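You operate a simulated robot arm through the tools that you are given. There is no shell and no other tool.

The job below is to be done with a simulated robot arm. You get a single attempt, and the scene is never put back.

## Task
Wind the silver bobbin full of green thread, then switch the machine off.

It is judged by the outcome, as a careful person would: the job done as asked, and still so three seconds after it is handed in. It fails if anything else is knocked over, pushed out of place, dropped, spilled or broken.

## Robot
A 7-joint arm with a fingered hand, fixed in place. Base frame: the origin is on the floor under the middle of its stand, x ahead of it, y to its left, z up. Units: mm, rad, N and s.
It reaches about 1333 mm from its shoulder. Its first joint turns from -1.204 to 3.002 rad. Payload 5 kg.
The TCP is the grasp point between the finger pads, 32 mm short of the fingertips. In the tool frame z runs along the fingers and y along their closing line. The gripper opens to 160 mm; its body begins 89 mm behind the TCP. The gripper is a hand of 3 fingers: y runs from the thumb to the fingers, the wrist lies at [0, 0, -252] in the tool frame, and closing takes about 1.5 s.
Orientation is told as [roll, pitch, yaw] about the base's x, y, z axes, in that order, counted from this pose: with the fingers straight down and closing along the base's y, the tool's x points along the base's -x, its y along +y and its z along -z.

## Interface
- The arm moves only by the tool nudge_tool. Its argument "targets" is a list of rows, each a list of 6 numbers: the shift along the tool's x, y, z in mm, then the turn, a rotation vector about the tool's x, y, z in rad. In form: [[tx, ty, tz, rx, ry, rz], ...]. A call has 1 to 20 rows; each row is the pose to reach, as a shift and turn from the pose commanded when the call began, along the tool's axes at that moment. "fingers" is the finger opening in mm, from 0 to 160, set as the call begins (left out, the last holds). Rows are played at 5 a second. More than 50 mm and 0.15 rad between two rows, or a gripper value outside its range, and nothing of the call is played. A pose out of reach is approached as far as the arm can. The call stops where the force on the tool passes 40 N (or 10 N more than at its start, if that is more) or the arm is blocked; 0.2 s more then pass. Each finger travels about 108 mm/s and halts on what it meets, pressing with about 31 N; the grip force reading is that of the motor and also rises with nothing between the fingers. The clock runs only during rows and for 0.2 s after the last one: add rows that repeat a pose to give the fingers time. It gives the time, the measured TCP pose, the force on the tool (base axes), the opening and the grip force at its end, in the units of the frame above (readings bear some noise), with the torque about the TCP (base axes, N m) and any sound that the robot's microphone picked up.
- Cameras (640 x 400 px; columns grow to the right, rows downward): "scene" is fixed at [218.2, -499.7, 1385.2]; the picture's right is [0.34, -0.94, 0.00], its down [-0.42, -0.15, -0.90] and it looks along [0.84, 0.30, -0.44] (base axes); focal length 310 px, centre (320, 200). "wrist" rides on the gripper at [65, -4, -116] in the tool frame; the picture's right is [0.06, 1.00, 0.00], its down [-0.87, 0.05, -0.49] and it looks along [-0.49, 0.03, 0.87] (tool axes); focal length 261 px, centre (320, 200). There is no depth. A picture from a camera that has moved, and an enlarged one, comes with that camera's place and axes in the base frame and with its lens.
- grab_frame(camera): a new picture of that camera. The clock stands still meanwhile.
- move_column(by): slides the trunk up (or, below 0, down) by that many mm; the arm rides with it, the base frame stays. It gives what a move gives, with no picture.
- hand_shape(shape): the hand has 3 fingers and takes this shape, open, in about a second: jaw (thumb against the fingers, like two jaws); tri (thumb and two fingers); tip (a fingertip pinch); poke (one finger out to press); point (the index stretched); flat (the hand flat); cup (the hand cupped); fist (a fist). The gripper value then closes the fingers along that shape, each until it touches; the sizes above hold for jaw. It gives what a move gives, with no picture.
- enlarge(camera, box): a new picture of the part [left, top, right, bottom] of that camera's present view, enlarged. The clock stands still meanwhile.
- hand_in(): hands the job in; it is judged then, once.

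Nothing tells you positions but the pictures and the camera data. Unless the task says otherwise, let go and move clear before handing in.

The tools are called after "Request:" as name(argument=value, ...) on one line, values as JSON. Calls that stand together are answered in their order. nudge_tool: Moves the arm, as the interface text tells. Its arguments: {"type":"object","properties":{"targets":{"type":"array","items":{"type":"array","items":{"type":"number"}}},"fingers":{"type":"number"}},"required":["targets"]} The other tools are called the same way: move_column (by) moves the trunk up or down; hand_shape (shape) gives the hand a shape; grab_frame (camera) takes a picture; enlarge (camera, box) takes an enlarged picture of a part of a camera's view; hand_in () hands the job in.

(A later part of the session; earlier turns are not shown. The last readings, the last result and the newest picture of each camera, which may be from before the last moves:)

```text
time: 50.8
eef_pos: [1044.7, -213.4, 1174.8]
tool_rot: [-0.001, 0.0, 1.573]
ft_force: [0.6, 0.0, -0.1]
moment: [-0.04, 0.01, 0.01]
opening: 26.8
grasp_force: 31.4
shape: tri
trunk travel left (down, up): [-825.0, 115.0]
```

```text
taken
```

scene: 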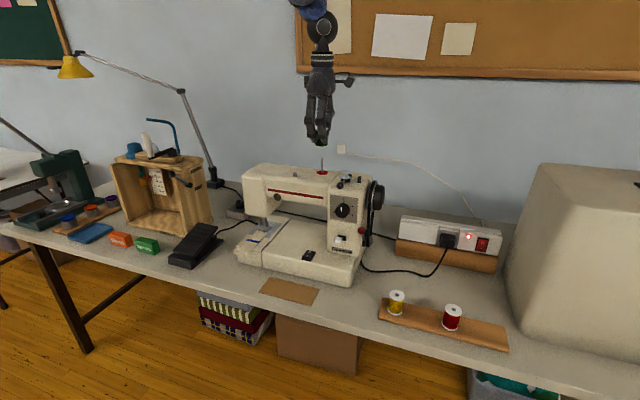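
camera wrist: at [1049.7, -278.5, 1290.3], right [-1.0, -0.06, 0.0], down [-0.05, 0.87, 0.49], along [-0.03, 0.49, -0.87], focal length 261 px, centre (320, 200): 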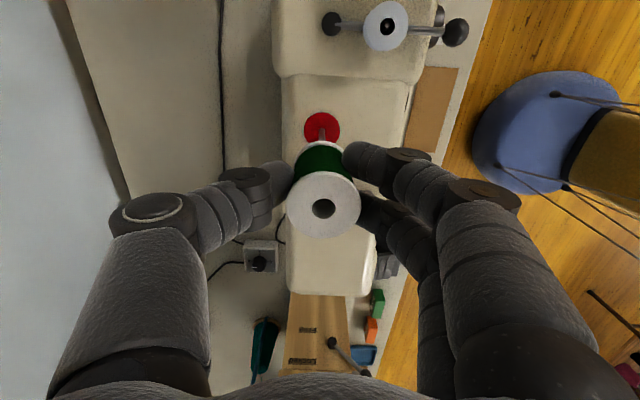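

Request:
enlarge(camera="wrist", box=[280, 95, 368, 155])

Request:
enlarge(camera="wrist", box=[280, 130, 368, 245])

Request:
enlarge(camera="scene", box=[295, 120, 345, 180])

```text
6.67 times, centred on (324, 125) of wrist
camera zoom: at [1049.7, -278.5, 1290.3], right [-1.0, -0.06, 0.0], down [-0.05, 0.87, 0.49], along [-0.03, 0.49, -0.87], focal length 1738 px, centre (293, 700)
```

zoom: 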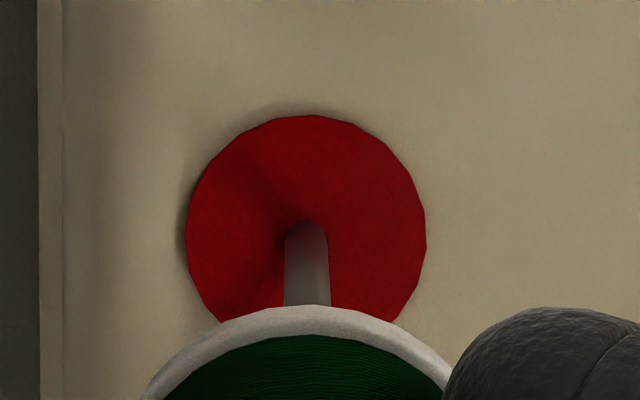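

```text
3.48 times, centred on (324, 188) of wrist
camera zoom: at [1049.7, -278.5, 1290.3], right [-1.0, -0.06, 0.0], down [-0.05, 0.87, 0.49], along [-0.03, 0.49, -0.87], focal length 907 px, centre (306, 244)
```

zoom: 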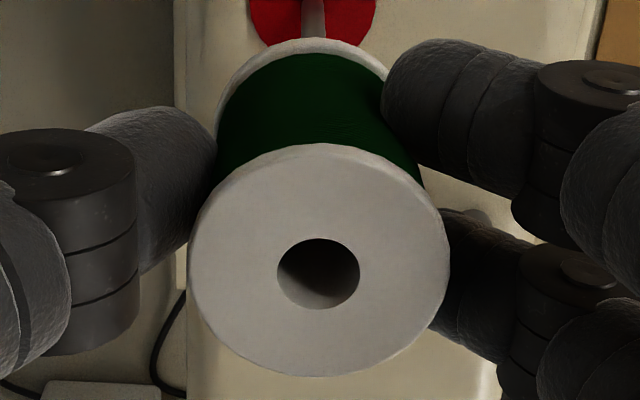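

```text
6.67 times, centred on (320, 150) of scene
camera zoom: at [218.2, -499.7, 1385.2], right [0.34, -0.94, 0.0], down [-0.42, -0.15, -0.9], along [0.84, 0.3, -0.44], focal length 2068 px, centre (320, 533)
```

zoom: 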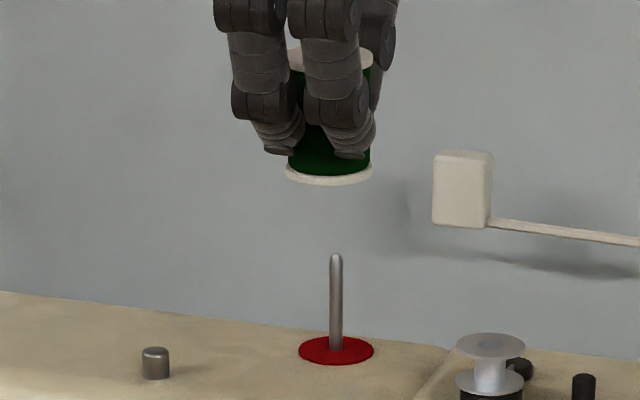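

The wrist view says the spool must move about 5 mm in -y and the scene view says about 3 mm. I'll shift 4.2 mm and lower to about 10 mm above the pin, then recheck.

Request:
nudge_tool(targets=[[2.1, -0.1, 5, 0, 0, 0], [4.2, -0.2, 12, 0, 0, 0], [4.2, -0.2, 20, 0, 0, 0], [4.2, -0.2, 20, 0, 0, 0], [4.2, -0.2, 20, 0, 0, 0]])

Request:
enlarge(camera="scene", box=[302, 135, 342, 180])

Request:
enlarge(camera="wrist", box=[280, 95, 368, 155])

```text
time: 52.0
eef_pos: [1044.2, -220.6, 1155.4]
tool_rot: [0.0, -0.002, 1.57]
ft_force: [-0.3, 0.0, -0.5]
moment: [0.02, 0.01, 0.0]
opening: 26.9
grasp_force: 31.1
shape: tri
trunk travel left (down, up): [-825.0, 115.0]
```

```text
8.89 times, centred on (322, 158) of scene
camera zoom: at [218.2, -499.7, 1385.2], right [0.34, -0.94, 0.0], down [-0.42, -0.15, -0.9], along [0.84, 0.3, -0.44], focal length 2757 px, centre (302, 578)
```

zoom: 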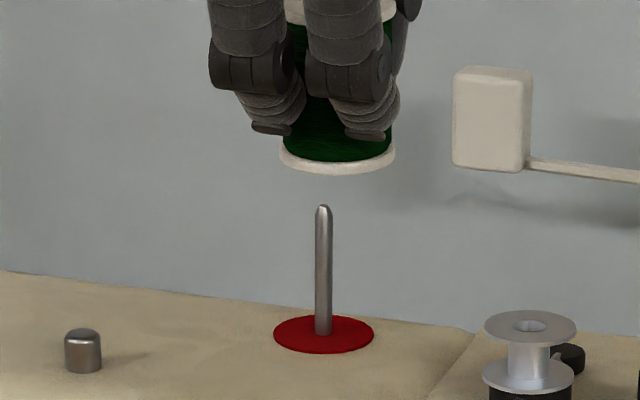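

```text
6.67 times, centred on (324, 125) of wrist
camera zoom: at [1049.3, -286.7, 1271.0], right [-1.0, -0.06, 0.0], down [-0.05, 0.87, 0.49], along [-0.03, 0.49, -0.87], focal length 1738 px, centre (293, 700)
```

zoom: 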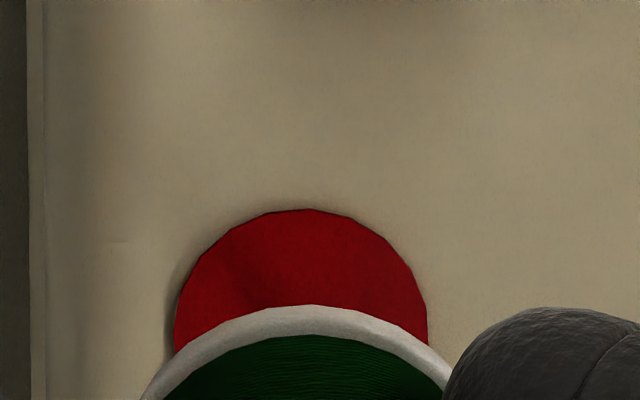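

The hand overshot to 8 mm again, and the scene now shows the spool 4.5 mm too far to -y. I'll correct back at this height and re-measure.

Request:
nudge_tool(targets=[[-2, -0.3, 0, 0, 0, 0], [-4.2, -0.5, 0, 0, 0, 0], [-4.2, -0.5, 0, 0, 0, 0], [-4.2, -0.5, 0, 0, 0, 0]])

Request:
enlarge(camera="scene", box=[302, 135, 342, 180])

Request:
enlarge(camera="wrist", box=[280, 95, 368, 155])

```text
time: 53.0
eef_pos: [1045.2, -215.7, 1155.7]
tool_rot: [-0.001, 0.0, 1.57]
ft_force: [1.1, 0.5, 0.0]
moment: [-0.03, -0.03, 0.01]
opening: 26.5
grasp_force: 31.3
shape: tri
trunk travel left (down, up): [-825.0, 115.0]
```

```text
8.89 times, centred on (322, 158) of scene
camera zoom: at [218.2, -499.7, 1385.2], right [0.34, -0.94, 0.0], down [-0.42, -0.15, -0.9], along [0.84, 0.3, -0.44], focal length 2757 px, centre (302, 578)
```

zoom: 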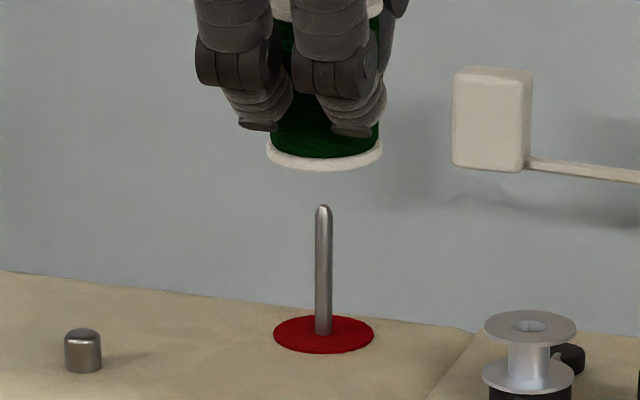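

```text
6.67 times, centred on (324, 125) of wrist
camera zoom: at [1049.8, -282.0, 1271.7], right [-1.0, -0.06, 0.0], down [-0.05, 0.87, 0.49], along [-0.03, 0.49, -0.87], focal length 1738 px, centre (293, 700)
```

zoom: 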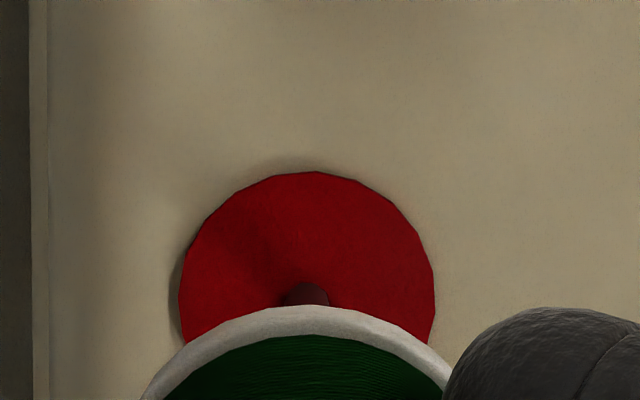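

Both views now agree within the roughly 3 mm clearance: the scene shows the spool exactly over the pin. I'll lower gently 20 mm to start it onto the pin while watching the force.

Request:
nudge_tool(targets=[[0.3, 0, 4, 0, 0, 0], [0.3, 0, 8, 0, 0, 0], [0.3, 0, 12, 0, 0, 0], [0.3, 0, 16, 0, 0, 0], [0.3, 0, 20, 0, 0, 0], [0.3, 0, 20, 0, 0, 0]])

Request:
enlarge(camera="scene", box=[302, 140, 342, 185])

Request:
enlarge(camera="wrist", box=[280, 130, 368, 245])

```text
time: 54.4
eef_pos: [1043.6, -216.2, 1134.8]
tool_rot: [-0.001, 0.0, 1.573]
ft_force: [0.1, -0.8, -0.4]
moment: [0.0, 0.02, 0.04]
opening: 26.9
grasp_force: 30.9
shape: tri
trunk travel left (down, up): [-825.0, 115.0]
```

```text
8.89 times, centred on (322, 162) of scene
camera zoom: at [218.2, -499.7, 1385.2], right [0.34, -0.94, 0.0], down [-0.42, -0.15, -0.9], along [0.84, 0.3, -0.44], focal length 2757 px, centre (302, 533)
```

zoom: 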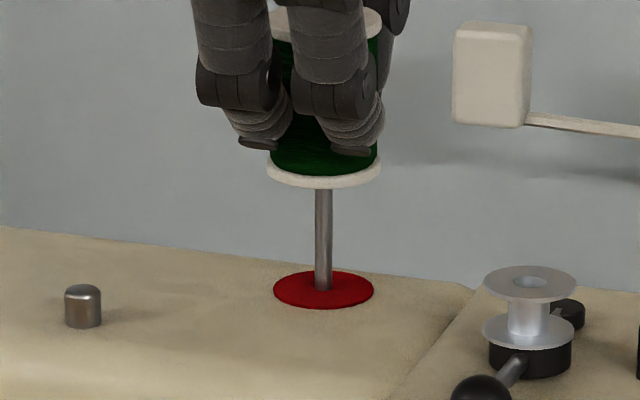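

```text
3.48 times, centred on (324, 188) of wrist
camera zoom: at [1049.3, -282.0, 1250.8], right [-1.0, -0.06, 0.0], down [-0.05, 0.87, 0.49], along [-0.03, 0.49, -0.87], focal length 907 px, centre (306, 244)
```

zoom: 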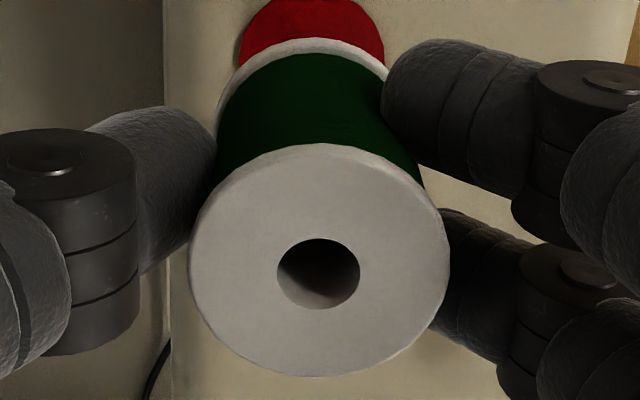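

No contact force and the pin top has vanished into the spool's hole. I'll keep lowering in steps.

Request:
nudge_tool(targets=[[0, 0, 4, 0, 0, 0], [0, 0, 8, 0, 0, 0], [0, 0, 12, 0, 0, 0], [0, 0, 16, 0, 0, 0], [0, 0, 20, 0, 0, 0], [0, 0, 20, 0, 0, 0]])

Request:
enlarge(camera="scene", box=[302, 140, 342, 185])

Request:
enlarge(camera="wrist", box=[280, 130, 368, 245])

```text
time: 55.8
eef_pos: [1045.4, -216.4, 1115.7]
tool_rot: [0.001, 0.0, 1.57]
ft_force: [0.3, 0.6, -1.1]
moment: [-0.01, -0.03, 0.02]
opening: 26.7
grasp_force: 31.1
shape: tri
trunk travel left (down, up): [-825.0, 115.0]
```

```text
8.89 times, centred on (322, 162) of scene
camera zoom: at [218.2, -499.7, 1385.2], right [0.34, -0.94, 0.0], down [-0.42, -0.15, -0.9], along [0.84, 0.3, -0.44], focal length 2757 px, centre (302, 533)
```

zoom: 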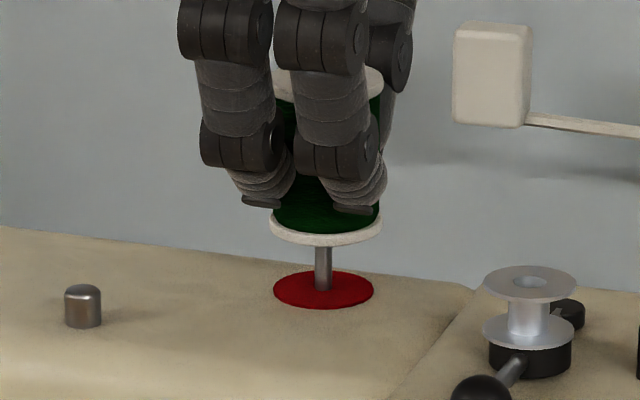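

```text
3.48 times, centred on (324, 188) of wrist
camera zoom: at [1049.2, -283.0, 1231.1], right [-1.0, -0.06, 0.0], down [-0.05, 0.87, 0.49], along [-0.03, 0.49, -0.87], focal length 907 px, centre (306, 244)
```

zoom: 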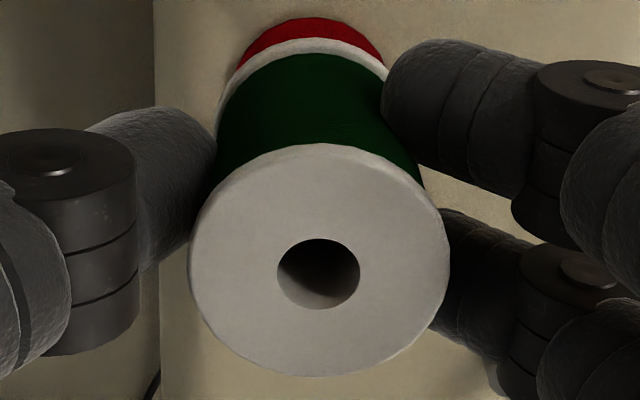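

Request:
nudge_tool(targets=[[0, 0, 4, 0, 0, 0], [0, 0, 8, 0, 0, 0], [0, 0, 12, 0, 0, 0], [0, 0, 15, 0, 0, 0], [0, 0, 17, 0, 0, 0], [0, 0, 17, 0, 0, 0]])

Request:
enlarge(camera="scene", box=[302, 140, 342, 185])

Request:
enlarge(camera="wrist", box=[280, 130, 368, 245])

```text
time: 57.2
eef_pos: [1043.7, -217.1, 1097.7]
tool_rot: [-0.001, 0.001, 1.571]
ft_force: [0.1, -0.6, -0.3]
moment: [-0.03, 0.04, 0.04]
opening: 27.1
grasp_force: 31.3
shape: tri
trunk travel left (down, up): [-825.0, 115.0]
```

```text
8.89 times, centred on (322, 162) of scene
camera zoom: at [218.2, -499.7, 1385.2], right [0.34, -0.94, 0.0], down [-0.42, -0.15, -0.9], along [0.84, 0.3, -0.44], focal length 2757 px, centre (302, 533)
```

zoom: 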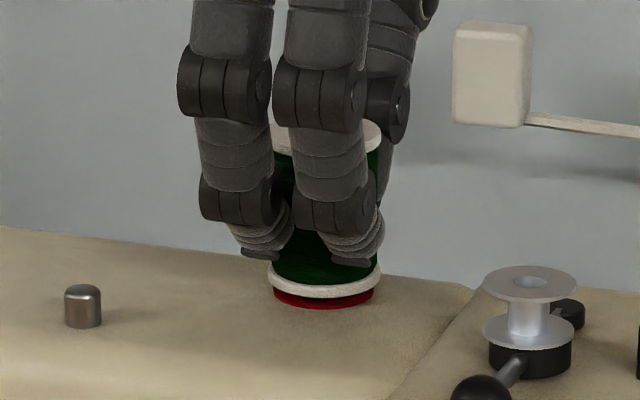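

```text
3.48 times, centred on (324, 188) of wrist
camera zoom: at [1049.3, -282.4, 1213.0], right [-1.0, -0.06, 0.0], down [-0.05, 0.87, 0.49], along [-0.03, 0.49, -0.87], focal length 907 px, centre (306, 244)
```

zoom: 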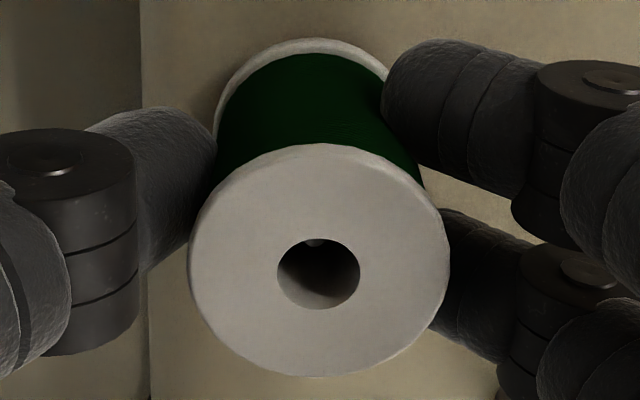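

About 5 mm remains to the felt. I'll lower slowly until contact.

Request:
nudge_tool(targets=[[0, 0, 1.5, 0, 0, 0], [0, 0, 3, 0, 0, 0], [0, 0, 4, 0, 0, 0], [0, 0, 4, 0, 0, 0]])

Request:
nudge_tool(targets=[[0, 0, 0.7, 0, 0, 0], [0, 0, 1.4, 0, 0, 0], [0, 0, 1.4, 0, 0, 0]])

Request:
enlarge(camera="scene", box=[302, 140, 342, 185])

Request:
enlarge(camera="wrist", box=[300, 180, 350, 230])

```text
time: 58.2
eef_pos: [1044.0, -217.4, 1094.1]
tool_rot: [-0.002, 0.0, 1.569]
ft_force: [0.2, 0.2, -0.2]
moment: [-0.02, -0.04, -0.01]
opening: 26.7
grasp_force: 31.3
shape: tri
trunk travel left (down, up): [-825.0, 115.0]
```

```text
time: 59.0
eef_pos: [1045.7, -216.3, 1093.2]
tool_rot: [0.001, -0.001, 1.571]
ft_force: [-0.2, 0.0, 0.4]
moment: [0.02, -0.04, -0.02]
opening: 26.6
grasp_force: 30.7
shape: tri
trunk travel left (down, up): [-825.0, 115.0]
```

```text
8.89 times, centred on (322, 162) of scene
camera zoom: at [218.2, -499.7, 1385.2], right [0.34, -0.94, 0.0], down [-0.42, -0.15, -0.9], along [0.84, 0.3, -0.44], focal length 2757 px, centre (302, 533)
```

zoom: 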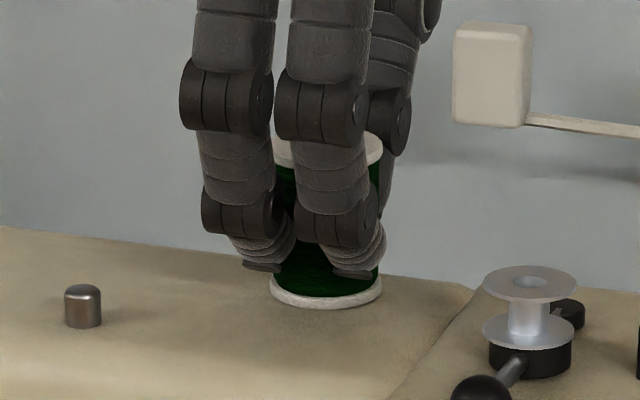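

```text
8.00 times, centred on (325, 205) of wrist
camera zoom: at [1050.1, -282.7, 1208.5], right [-1.0, -0.06, 0.0], down [-0.05, 0.87, 0.49], along [-0.03, 0.49, -0.87], focal length 2085 px, centre (280, 160)
```

zoom: 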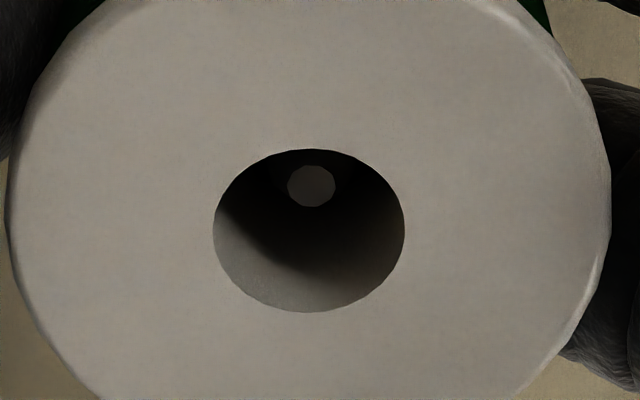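

Request:
nudge_tool(targets=[[0, 0, 0.7, 0, 0, 0], [0, 0, 1.4, 0, 0, 0], [0, 0, 1.4, 0, 0, 0]])

```text
time: 59.8
eef_pos: [1045.1, -217.0, 1092.5]
tool_rot: [0.001, 0.001, 1.571]
ft_force: [1.5, -1.1, 5.9]
moment: [0.04, -0.02, 0.03]
opening: 26.4
grasp_force: 31.4
shape: tri
trunk travel left (down, up): [-825.0, 115.0]
```

The 5.9 N upward force means the spool has touched down on the felt. I'll open gently and check that it stands.

Request:
nudge_tool(targets=[[0, 0, 0, 0, 0, 0], [0, 0, 0, 0, 0, 0]], fingers=36)

Request:
nudge_tool(targets=[[0, 0, 0, 0, 0, 0], [0, 0, 0, 0, 0, 0], [0, 0, 0, 0, 0, 0]], fingers=64)

Request:
enlarge(camera="scene", box=[290, 130, 370, 190])

Request:
grab_frame(camera="wrist")

```text
time: 60.4
eef_pos: [1044.6, -216.8, 1090.7]
tool_rot: [0.001, -0.001, 1.572]
ft_force: [-0.5, 0.1, -0.1]
moment: [-0.04, -0.02, 0.0]
opening: 35.7
grasp_force: 0.1
shape: tri
trunk travel left (down, up): [-825.0, 115.0]
```

```text
time: 61.2
eef_pos: [1043.7, -217.5, 1090.8]
tool_rot: [-0.002, 0.0, 1.572]
ft_force: [-0.3, -0.3, -0.2]
moment: [-0.03, 0.03, 0.0]
opening: 63.4
grasp_force: 0.1
shape: tri
trunk travel left (down, up): [-825.0, 115.0]
```

```text
6.67 times, centred on (330, 160) of scene
camera zoom: at [218.2, -499.7, 1385.2], right [0.34, -0.94, 0.0], down [-0.42, -0.15, -0.9], along [0.84, 0.3, -0.44], focal length 2068 px, centre (253, 467)
```

zoom: 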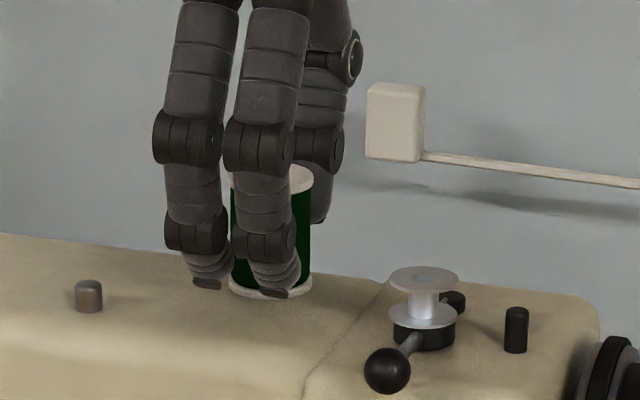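

```text
taken
camera wrist: at [1049.8, -282.7, 1207.2], right [-1.0, -0.06, 0.0], down [-0.05, 0.87, 0.49], along [-0.03, 0.49, -0.87], focal length 261 px, centre (320, 200)
```

wrist: 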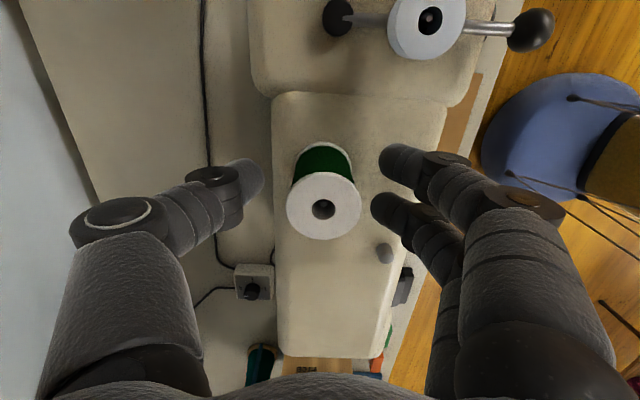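

The green spool is standing on its pin. I'll lift the hand straight up and clear, then change to the poke shape in free space to see where its fingertip is.

Request:
nudge_tool(targets=[[0, 0, -15, 0, 0, 0], [0, 0, -40, 0, 0, 0], [0, 0, -80, 0, 0, 0], [0, 0, -120, 0, 0, 0], [0, 0, -160, 0, 0, 0], [0, 0, -160, 0, 0, 0]])

Request:
grab_frame(camera="wrist")

Request:
grab_frame(camera="scene")

```text
time: 62.6
eef_pos: [1046.1, -218.7, 1250.0]
tool_rot: [0.001, -0.002, 1.572]
ft_force: [0.8, -0.8, 0.4]
moment: [0.04, 0.02, 0.02]
opening: 63.7
grasp_force: 0.0
shape: tri
trunk travel left (down, up): [-825.0, 115.0]
```

```text
taken
camera wrist: at [1050.0, -284.5, 1366.0], right [-1.0, -0.06, 0.0], down [-0.05, 0.87, 0.49], along [-0.03, 0.49, -0.87], focal length 261 px, centre (320, 200)
```

wrist: 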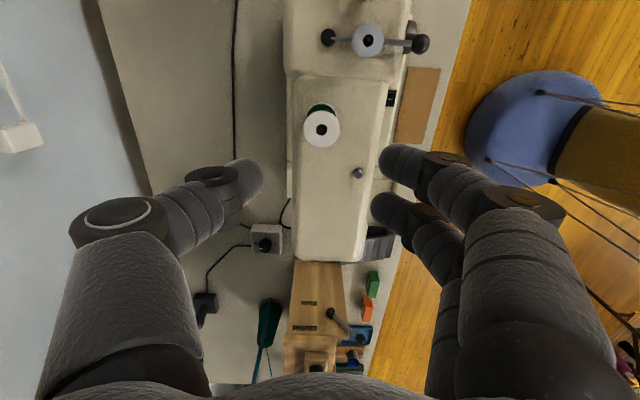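

```text
taken
```

scene: 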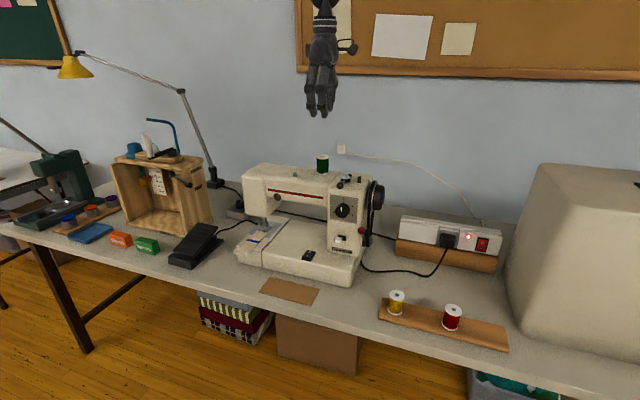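

Spool and bobbin are both in place. Now I'll switch to the poke shape and look.

Request:
hand_shape(shape="poke")

Request:
grab_frame(camera="wrist")

Request:
enlarge(camera="scene", box=[270, 0, 390, 130])

Request:
enlarge(camera="scene", box=[300, 150, 390, 210])

```text
time: 63.5
eef_pos: [1044.3, -218.4, 1252.0]
tool_rot: [0.0, 0.001, 1.57]
ft_force: [-1.0, -0.6, 0.2]
moment: [-0.01, 0.01, 0.0]
opening: 0.2
grasp_force: 0.0
shape: poke
trunk travel left (down, up): [-825.0, 115.0]
```

```text
taken
camera wrist: at [1049.2, -283.5, 1366.7], right [-1.0, -0.06, 0.0], down [-0.05, 0.87, 0.49], along [-0.03, 0.49, -0.87], focal length 261 px, centre (320, 200)
```

wrist: 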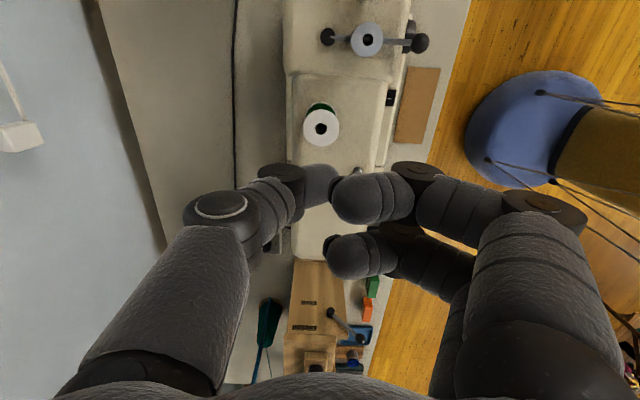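

```text
3.08 times, centred on (330, 65) of scene
camera zoom: at [218.2, -499.7, 1385.2], right [0.34, -0.94, 0.0], down [-0.42, -0.15, -0.9], along [0.84, 0.3, -0.44], focal length 954 px, centre (289, 615)
```

zoom: 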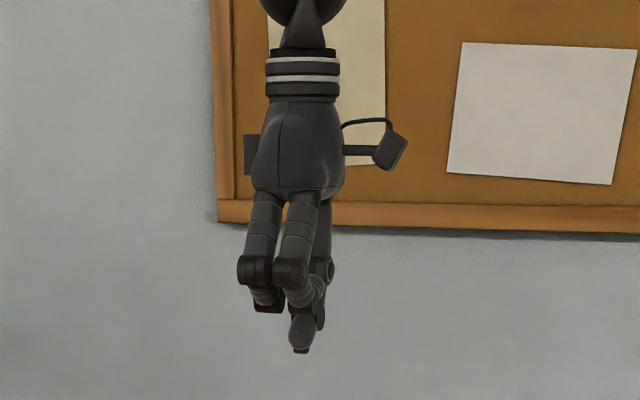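

```text
6.67 times, centred on (345, 180) of scene
camera zoom: at [218.2, -499.7, 1385.2], right [0.34, -0.94, 0.0], down [-0.42, -0.15, -0.9], along [0.84, 0.3, -0.44], focal length 2068 px, centre (153, 333)
```

zoom: 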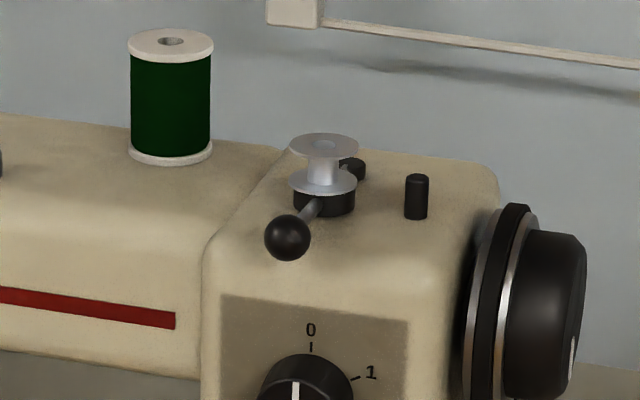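

Request:
enlarge(camera="scene", box=[295, 60, 355, 120])

Request:
enlarge(camera="wrist", box=[240, 140, 440, 290])

Request:
hand_shape(shape="point")

Request:
enlarge(camera="scene", box=[295, 40, 375, 130])

Request:
grab_frame(camera="wrist")

```text
6.67 times, centred on (325, 90) of scene
camera zoom: at [218.2, -499.7, 1385.2], right [0.34, -0.94, 0.0], down [-0.42, -0.15, -0.9], along [0.84, 0.3, -0.44], focal length 2068 px, centre (287, 933)
```

zoom: 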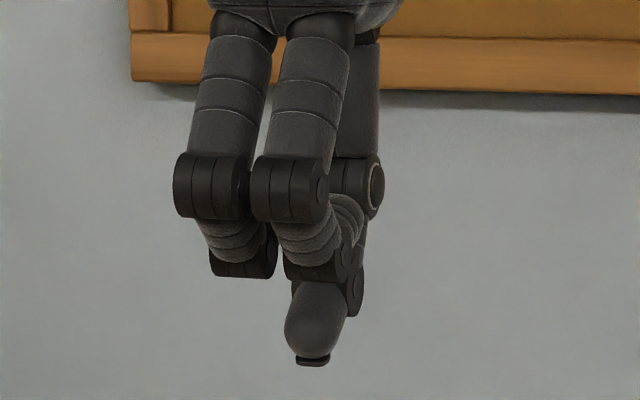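

```text
2.67 times, centred on (340, 215) of wrist
camera zoom: at [1049.2, -283.5, 1366.7], right [-1.0, -0.06, 0.0], down [-0.05, 0.87, 0.49], along [-0.03, 0.49, -0.87], focal length 695 px, centre (267, 160)
```

zoom: 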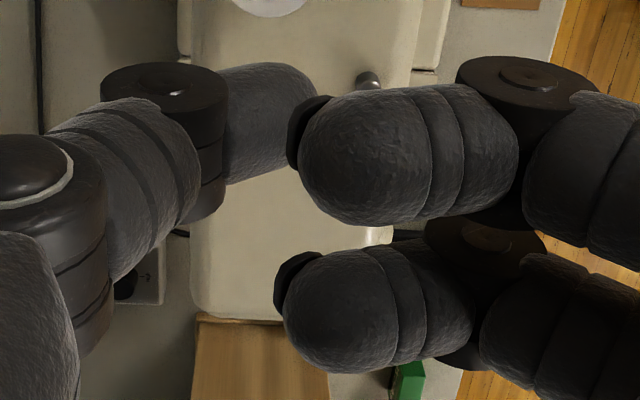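

```text
time: 64.4
eef_pos: [1043.1, -217.0, 1251.9]
tool_rot: [-0.001, -0.001, 1.572]
ft_force: [0.6, 0.2, 0.5]
moment: [0.02, -0.03, -0.02]
opening: 0.4
grasp_force: 0.0
shape: point
trunk travel left (down, up): [-825.0, 115.0]
```

```text
4.44 times, centred on (335, 85) of scene
camera zoom: at [218.2, -499.7, 1385.2], right [0.34, -0.94, 0.0], down [-0.42, -0.15, -0.9], along [0.84, 0.3, -0.44], focal length 1378 px, centre (253, 711)
```

zoom: 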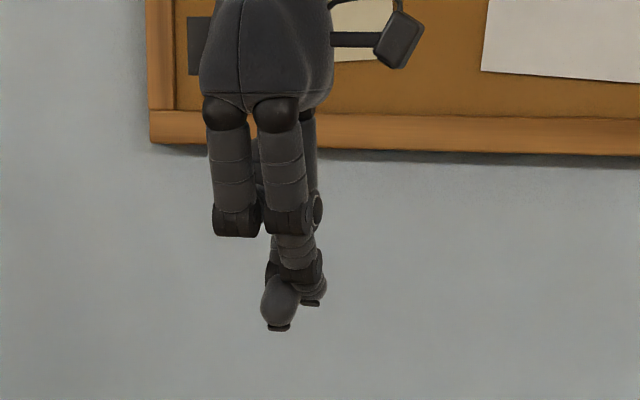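

```text
taken
camera wrist: at [1049.2, -283.5, 1366.6], right [-1.0, -0.06, 0.0], down [-0.05, 0.87, 0.49], along [-0.03, 0.49, -0.87], focal length 261 px, centre (320, 200)
```

wrist: 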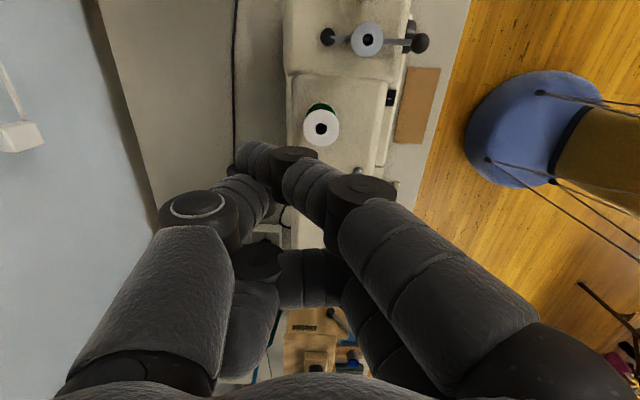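

In the poke shape the thumb is the pressing finger, with its tip about 31 mm below the TCP and the other fingers curled about 36 mm higher. I'll use poke, return to yaw 0 and position left of the winder's black ball (near [947, -298, 1056]).

Request:
hand_shape(shape="poke")

Request:
nudge_tool(targets=[[4, 8, 0, 0, 0, 0.131], [8, 16, 0, 0, 0, 0.262], [12, 24, 0, 0, 0, 0.393], [16, 32, 0, 0, 0, 0.524], [20, 40, 0, 0, 0, 0.654], [24, 48, 0, 0, 0, 0.785], [28, 57, 0, 0, 0, 0.916], [32, 66, 0, 0, 0, 1.047], [36, 75, 10, 0, 0, 1.178], [40, 84, 20, 0, 0, 1.309], [44, 92, 35, 0, 0, 1.44], [44, 98, 50, 0, 0, 1.571], [44, 98, 71, 0, 0, 1.571], [44, 98, 71, 0, 0, 1.571], [44, 98, 71, 0, 0, 1.571]])

Request:
grab_frame(camera="wrist")

Request:
enlarge(camera="scene", box=[290, 80, 410, 210])

```text
time: 65.3
eef_pos: [1044.0, -216.6, 1250.8]
tool_rot: [0.0, -0.001, 1.57]
ft_force: [-0.1, 0.3, -0.1]
moment: [-0.01, 0.01, -0.01]
opening: 0.0
grasp_force: 0.1
shape: poke
trunk travel left (down, up): [-825.0, 115.0]
```

```text
time: 68.5
eef_pos: [946.9, -261.7, 1179.6]
tool_rot: [0.001, -0.002, -0.001]
ft_force: [0.3, -0.7, 0.3]
moment: [-0.01, 0.0, 0.02]
opening: 0.0
grasp_force: 0.0
shape: poke
trunk travel left (down, up): [-825.0, 115.0]
```

```text
taken
camera wrist: at [882.6, -265.8, 1295.0], right [-0.06, 1.0, 0.0], down [0.87, 0.05, 0.49], along [0.49, 0.03, -0.87], focal length 261 px, centre (320, 200)
```

wrist: 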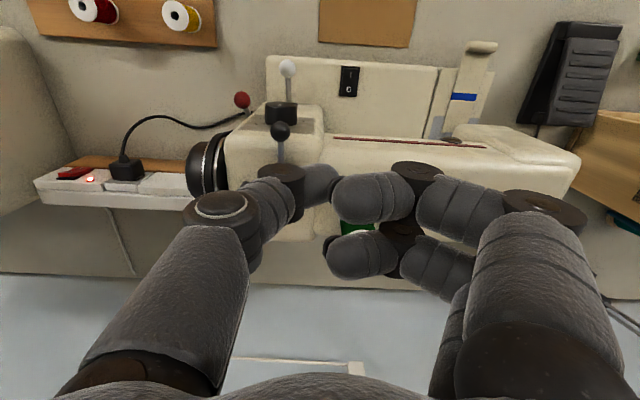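

```text
3.08 times, centred on (350, 145) of scene
camera zoom: at [218.2, -499.7, 1385.2], right [0.34, -0.94, 0.0], down [-0.42, -0.15, -0.9], along [0.84, 0.3, -0.44], focal length 954 px, centre (228, 369)
```

zoom: 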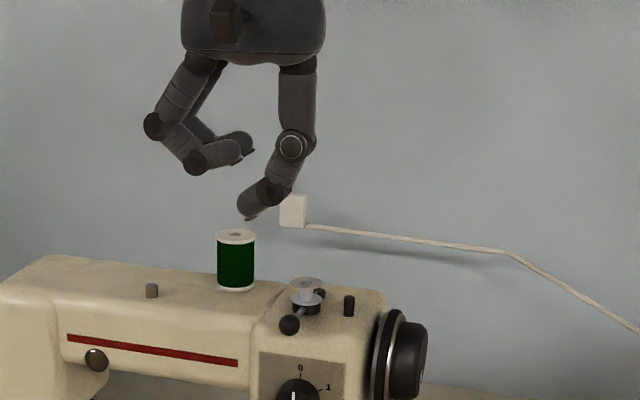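

The thumb tip hangs at about [946, -255] here, left of the ball. I'll descend so the thumb is beside the ball at its height, then check.

Request:
nudge_tool(targets=[[0, 0, 30, 0, 0, 0], [0, 0, 60, 0, 0, 0], [0, 0, 85, 0, 0, 0], [0, 0, 98, 0, 0, 0], [0, 0, 98, 0, 0, 0]])

Request:
grab_frame(camera="wrist")

Request:
enlarge(camera="scene", box=[310, 130, 390, 200])

```text
time: 69.7
eef_pos: [948.3, -261.5, 1082.3]
tool_rot: [0.0, 0.0, -0.001]
ft_force: [-1.1, -0.7, 0.1]
moment: [0.04, 0.02, -0.04]
opening: 0.0
grasp_force: 0.0
shape: poke
trunk travel left (down, up): [-825.0, 115.0]
```

```text
taken
camera wrist: at [883.3, -266.1, 1198.2], right [-0.06, 1.0, 0.0], down [0.87, 0.05, 0.49], along [0.49, 0.03, -0.87], focal length 261 px, centre (320, 200)
```

wrist: 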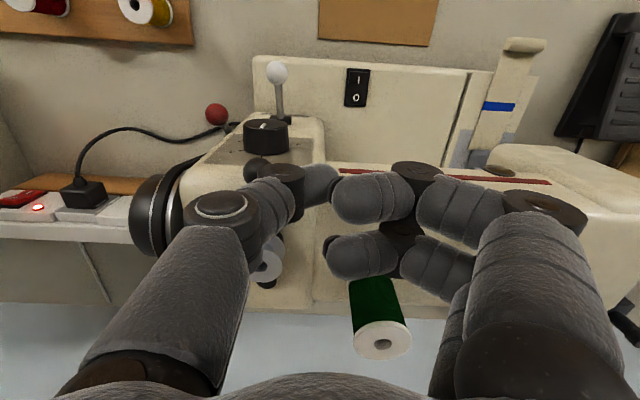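

```text
5.71 times, centred on (350, 165) of scene
camera zoom: at [218.2, -499.7, 1385.2], right [0.34, -0.94, 0.0], down [-0.42, -0.15, -0.9], along [0.84, 0.3, -0.44], focal length 1772 px, centre (149, 400)
```

zoom: 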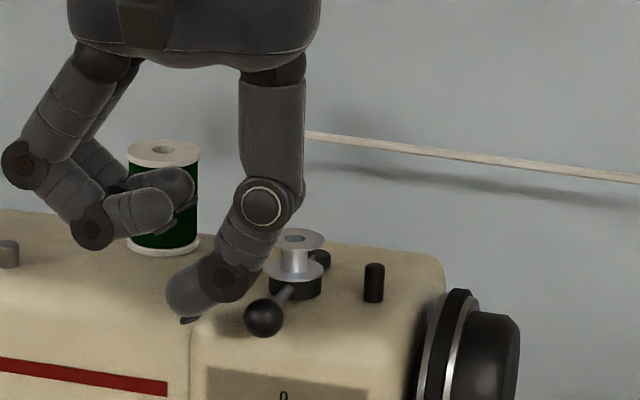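

The thumb is about 9 mm left of the ball at the right height. I'll push toward -y in small steps, following the ball's arc, and watch the force.

Request:
nudge_tool(targets=[[0, -4, 0, 0, 0, 0], [0, -8, 0, 0, 0, 0], [0, -12, 0, 0, 0, 0], [-0.5, -16, 0, 0, 0, 0], [-1, -20, 0, 0, 0, 0], [-1, -20, 0, 0, 0, 0]])

Request:
enlarge(camera="scene", box=[310, 130, 390, 200])

```text
time: 71.1
eef_pos: [949.4, -280.8, 1083.6]
tool_rot: [0.001, -0.002, 0.0]
ft_force: [-0.7, 0.2, 4.1]
moment: [-0.08, 0.0, 0.0]
opening: 0.0
grasp_force: 0.1
shape: poke
trunk travel left (down, up): [-825.0, 115.0]
```

```text
5.71 times, centred on (350, 165) of scene
camera zoom: at [218.2, -499.7, 1385.2], right [0.34, -0.94, 0.0], down [-0.42, -0.15, -0.9], along [0.84, 0.3, -0.44], focal length 1772 px, centre (149, 400)
```

zoom: 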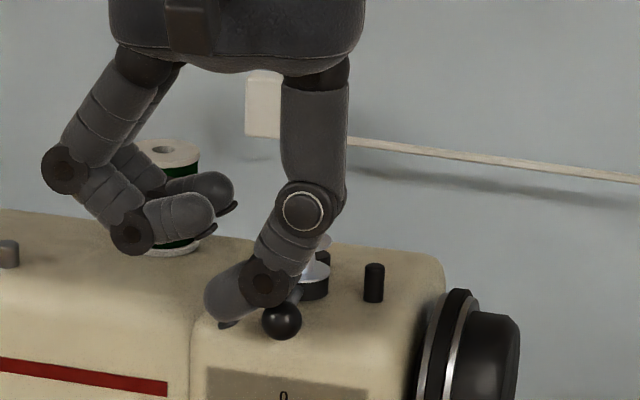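

The ball is moving right with only about 4 N. I'll keep pushing along the arc.

Request:
nudge_tool(targets=[[-0.5, -3, 0, 0, 0, 0], [-1, -6, 0, 0, 0, 0], [-1.7, -9, 0, 0, 0, 0], [-2.5, -12, 0, 0, 0, 0], [-2.5, -12, 0, 0, 0, 0]])

Request:
enlarge(camera="scene", box=[310, 130, 390, 200])

```text
time: 72.3
eef_pos: [950.0, -292.3, 1082.7]
tool_rot: [0.0, -0.001, 0.0]
ft_force: [-0.1, 0.8, 3.0]
moment: [-0.12, 0.0, 0.02]
opening: 0.0
grasp_force: 0.1
shape: poke
trunk travel left (down, up): [-825.0, 115.0]
```

```text
5.71 times, centred on (350, 165) of scene
camera zoom: at [218.2, -499.7, 1385.2], right [0.34, -0.94, 0.0], down [-0.42, -0.15, -0.9], along [0.84, 0.3, -0.44], focal length 1772 px, centre (149, 400)
```

zoom: 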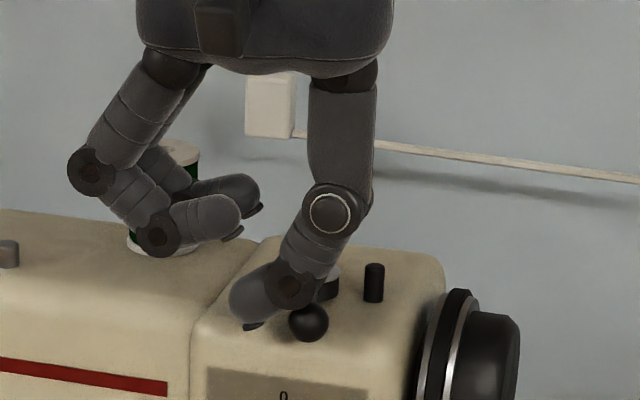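

Request:
nudge_tool(targets=[[-0.8, -3, 0, 0, 0, 0], [-1.6, -6, 0, 0, 0, 0], [-2.4, -9, 0, 0, 0, 0], [-2.4, -9, 0, 0, 0, 0]])

Request:
enlarge(camera="scene", box=[310, 130, 390, 200])

Request:
grab_frame(camera="wrist")

```text
time: 73.3
eef_pos: [952.1, -301.5, 1080.5]
tool_rot: [0.0, 0.002, 0.001]
ft_force: [-0.1, -0.1, -1.1]
moment: [-0.01, 0.0, 0.0]
opening: 0.0
grasp_force: 0.0
shape: poke
trunk travel left (down, up): [-825.0, 115.0]
```

```text
5.71 times, centred on (350, 165) of scene
camera zoom: at [218.2, -499.7, 1385.2], right [0.34, -0.94, 0.0], down [-0.42, -0.15, -0.9], along [0.84, 0.3, -0.44], focal length 1772 px, centre (149, 400)
```

zoom: 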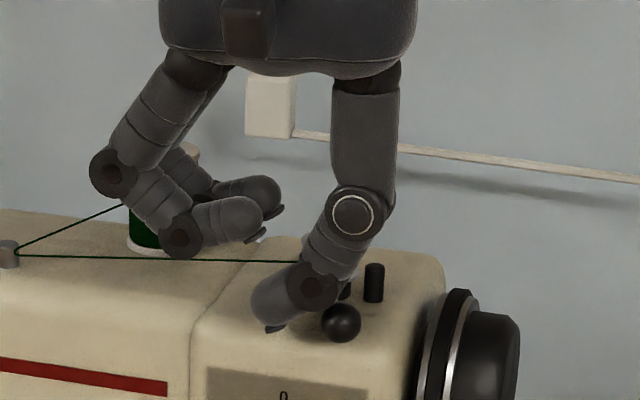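

```text
taken
camera wrist: at [888.1, -306.8, 1197.4], right [-0.06, 1.0, 0.0], down [0.87, 0.05, 0.49], along [0.49, 0.03, -0.87], focal length 261 px, centre (320, 200)
```

wrist: 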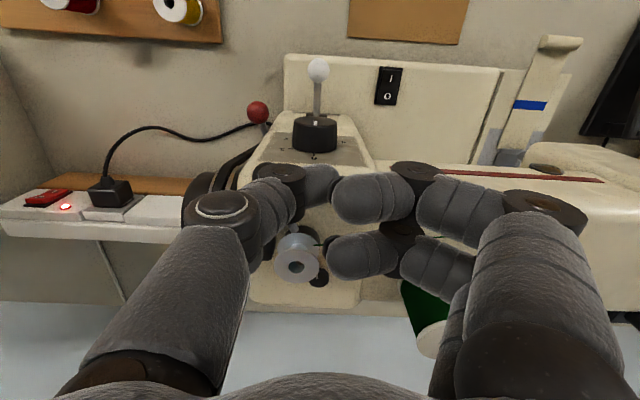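

The lever snapped over into its engaged position, and the green thread now runs from the spool around the guide post to the bobbin. I'll lift the thumb away, then back off and tilt the hand so I can press the rocker's "I" end (near [907, -213, 835]) without touching the machine arm.

Request:
nudge_tool(targets=[[0, 2, -15, 0, 0, 0], [0, 2, -50, 0, 0, 0], [0, 2, -100, 0, 0, 0], [30, 20, -100, 0, 0, 0], [60, 40, -90, 0, -0.12, 0], [90, 60, -75, 0, -0.24, 0], [112, 81, -60, 0, -0.36, 0], [112, 81, -50, 0, -0.48, 0], [112, 81, -40, 0, -0.6, 0], [112, 81, -40, 0, -0.6, 0]])

Request:
grab_frame(camera="wrist")

Request:
grab_frame(camera="scene")

Request:
enlarge(camera="scene", box=[300, 150, 390, 210])

```text
time: 75.5
eef_pos: [839.8, -219.1, 1121.4]
tool_rot: [0.001, -0.601, 0.0]
ft_force: [0.6, 0.3, -0.1]
moment: [-0.01, 0.01, -0.02]
opening: 0.0
grasp_force: 0.0
shape: poke
trunk travel left (down, up): [-825.0, 115.0]
```

```text
taken
camera wrist: at [722.0, -224.6, 1180.6], right [-0.05, 1.0, -0.04], down [0.44, 0.05, 0.9], along [0.9, 0.03, -0.44], focal length 261 px, centre (320, 200)
```

wrist: 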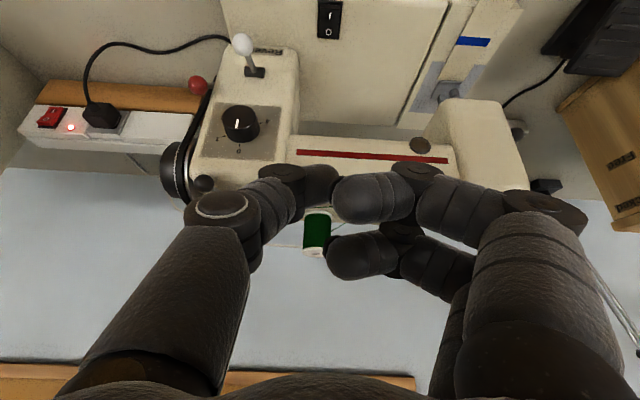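

```text
taken
```

scene: 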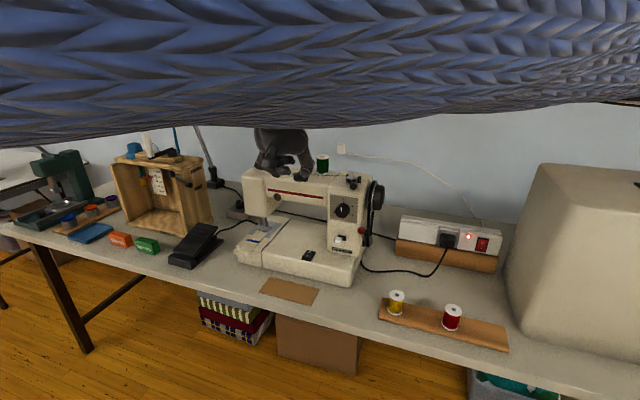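

```text
6.67 times, centred on (345, 180) of scene
camera zoom: at [218.2, -499.7, 1385.2], right [0.34, -0.94, 0.0], down [-0.42, -0.15, -0.9], along [0.84, 0.3, -0.44], focal length 2068 px, centre (153, 333)
```

zoom: 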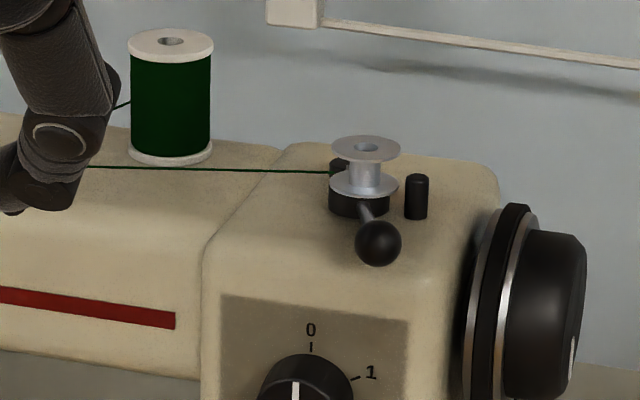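

The winder is engaged and the bobbin sits next to the stop post with thread attached. I'll lower the tilted hand toward the rocker on the bed.

Request:
nudge_tool(targets=[[20, 0, 40, 0, 0, 0], [40, 0, 80, 0, 0, 0], [60, 0, 115, 0, 0, 0], [78, 0, 147, 0, 0, 0], [90, 0, 170, 0, 0, 0], [90, 0, 170, 0, 0, 0]])

Request:
grab_frame(camera="wrist")

Request:
grab_frame(camera="scene")

```text
time: 76.9
eef_pos: [862.8, -221.3, 931.5]
tool_rot: [-0.001, -0.599, -0.001]
ft_force: [0.2, -0.3, 0.0]
moment: [-0.01, -0.02, 0.01]
opening: 0.0
grasp_force: 0.1
shape: poke
trunk travel left (down, up): [-825.0, 115.0]
```

```text
taken
camera wrist: at [744.5, -224.8, 990.1], right [-0.05, 1.0, -0.04], down [0.44, 0.05, 0.9], along [0.9, 0.03, -0.44], focal length 261 px, centre (320, 200)
```

wrist: 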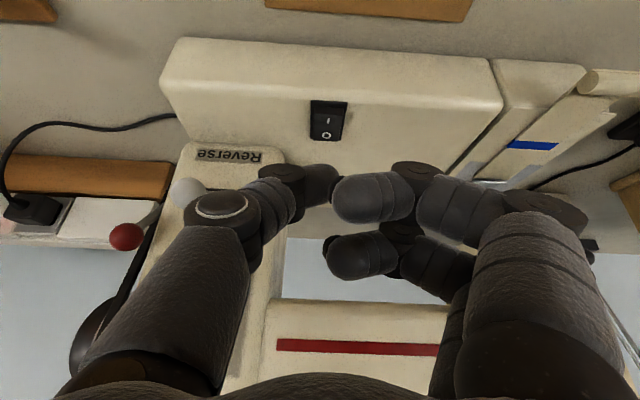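

```text
taken
```

scene: 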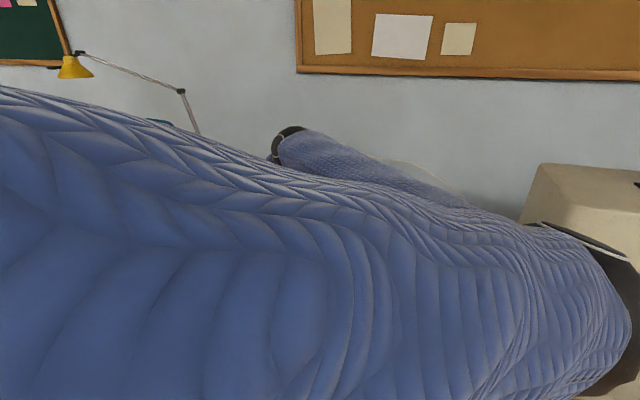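

The rocker is in the wrist view. I'll zoom in to locate its "I" end precisely.

Request:
enlarge(camera="wrist", box=[296, 90, 360, 150])

Request:
enlarge(camera="wrist", box=[250, 80, 410, 230])

```text
6.67 times, centred on (328, 120) of wrist
camera zoom: at [744.5, -224.8, 990.1], right [-0.05, 1.0, -0.04], down [0.44, 0.05, 0.9], along [0.9, 0.03, -0.44], focal length 1738 px, centre (267, 733)
```

zoom: 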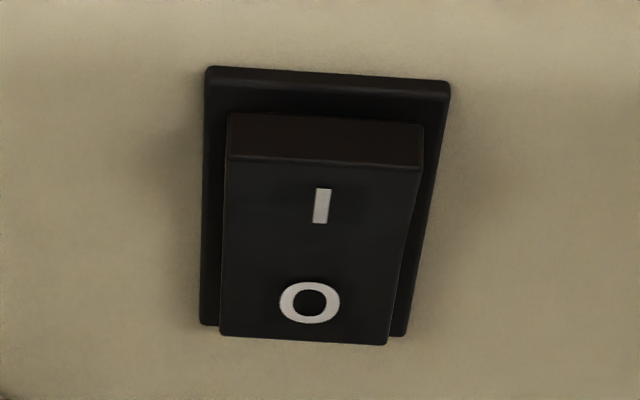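

```text
2.67 times, centred on (330, 155) of wrist
camera zoom: at [744.5, -224.8, 990.1], right [-0.05, 1.0, -0.04], down [0.44, 0.05, 0.9], along [0.9, 0.03, -0.44], focal length 695 px, centre (293, 320)
```

zoom: 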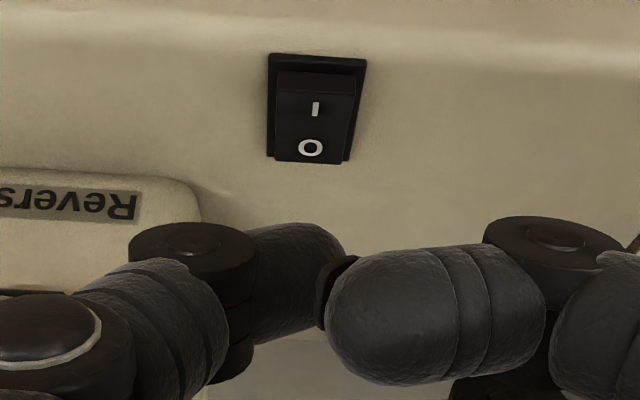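

The rocker spans x = 901–943 at y ≈ -215, with its raised "I" end at about x = 901–911. I'll bring the thumb tip just above that end.

Request:
nudge_tool(targets=[[2, 0.4, 20, 0, 0, 0], [4, 0.8, 40, 0, 0, 0], [4.9, 0.8, 58.5, 0, 0, 0], [4.9, 0.8, 58.5, 0, 0, 0]])

Request:
grab_frame(camera="wrist")

Request:
enlarge(camera="wrist", box=[280, 110, 380, 210])

```text
time: 77.9
eef_pos: [890.3, -219.0, 879.6]
tool_rot: [-0.001, -0.601, 0.001]
ft_force: [0.1, -0.3, 0.7]
moment: [-0.02, 0.02, 0.01]
opening: 0.0
grasp_force: 0.1
shape: poke
trunk travel left (down, up): [-825.0, 115.0]
```

```text
taken
camera wrist: at [772.4, -224.4, 938.8], right [-0.05, 1.0, -0.04], down [0.44, 0.05, 0.9], along [0.9, 0.03, -0.44], focal length 261 px, centre (320, 200)
```

wrist: 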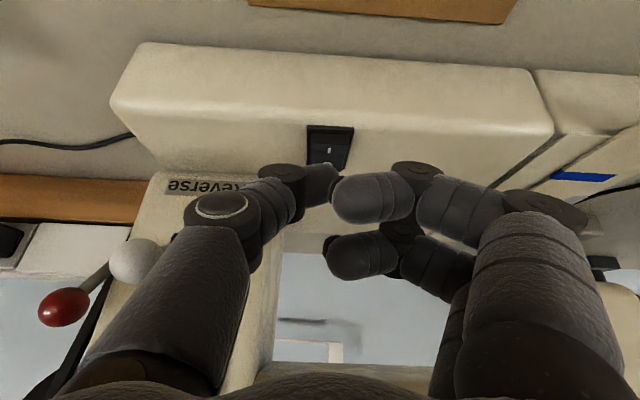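

```text
4.00 times, centred on (330, 160) of wrist
camera zoom: at [772.4, -224.4, 938.8], right [-0.05, 1.0, -0.04], down [0.44, 0.05, 0.9], along [0.9, 0.03, -0.44], focal length 1043 px, centre (280, 360)
```

zoom: 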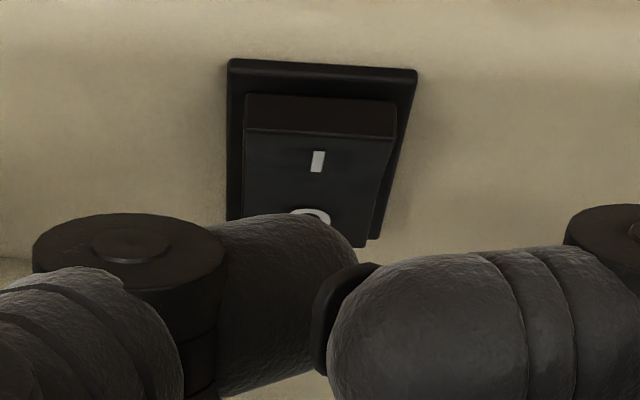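

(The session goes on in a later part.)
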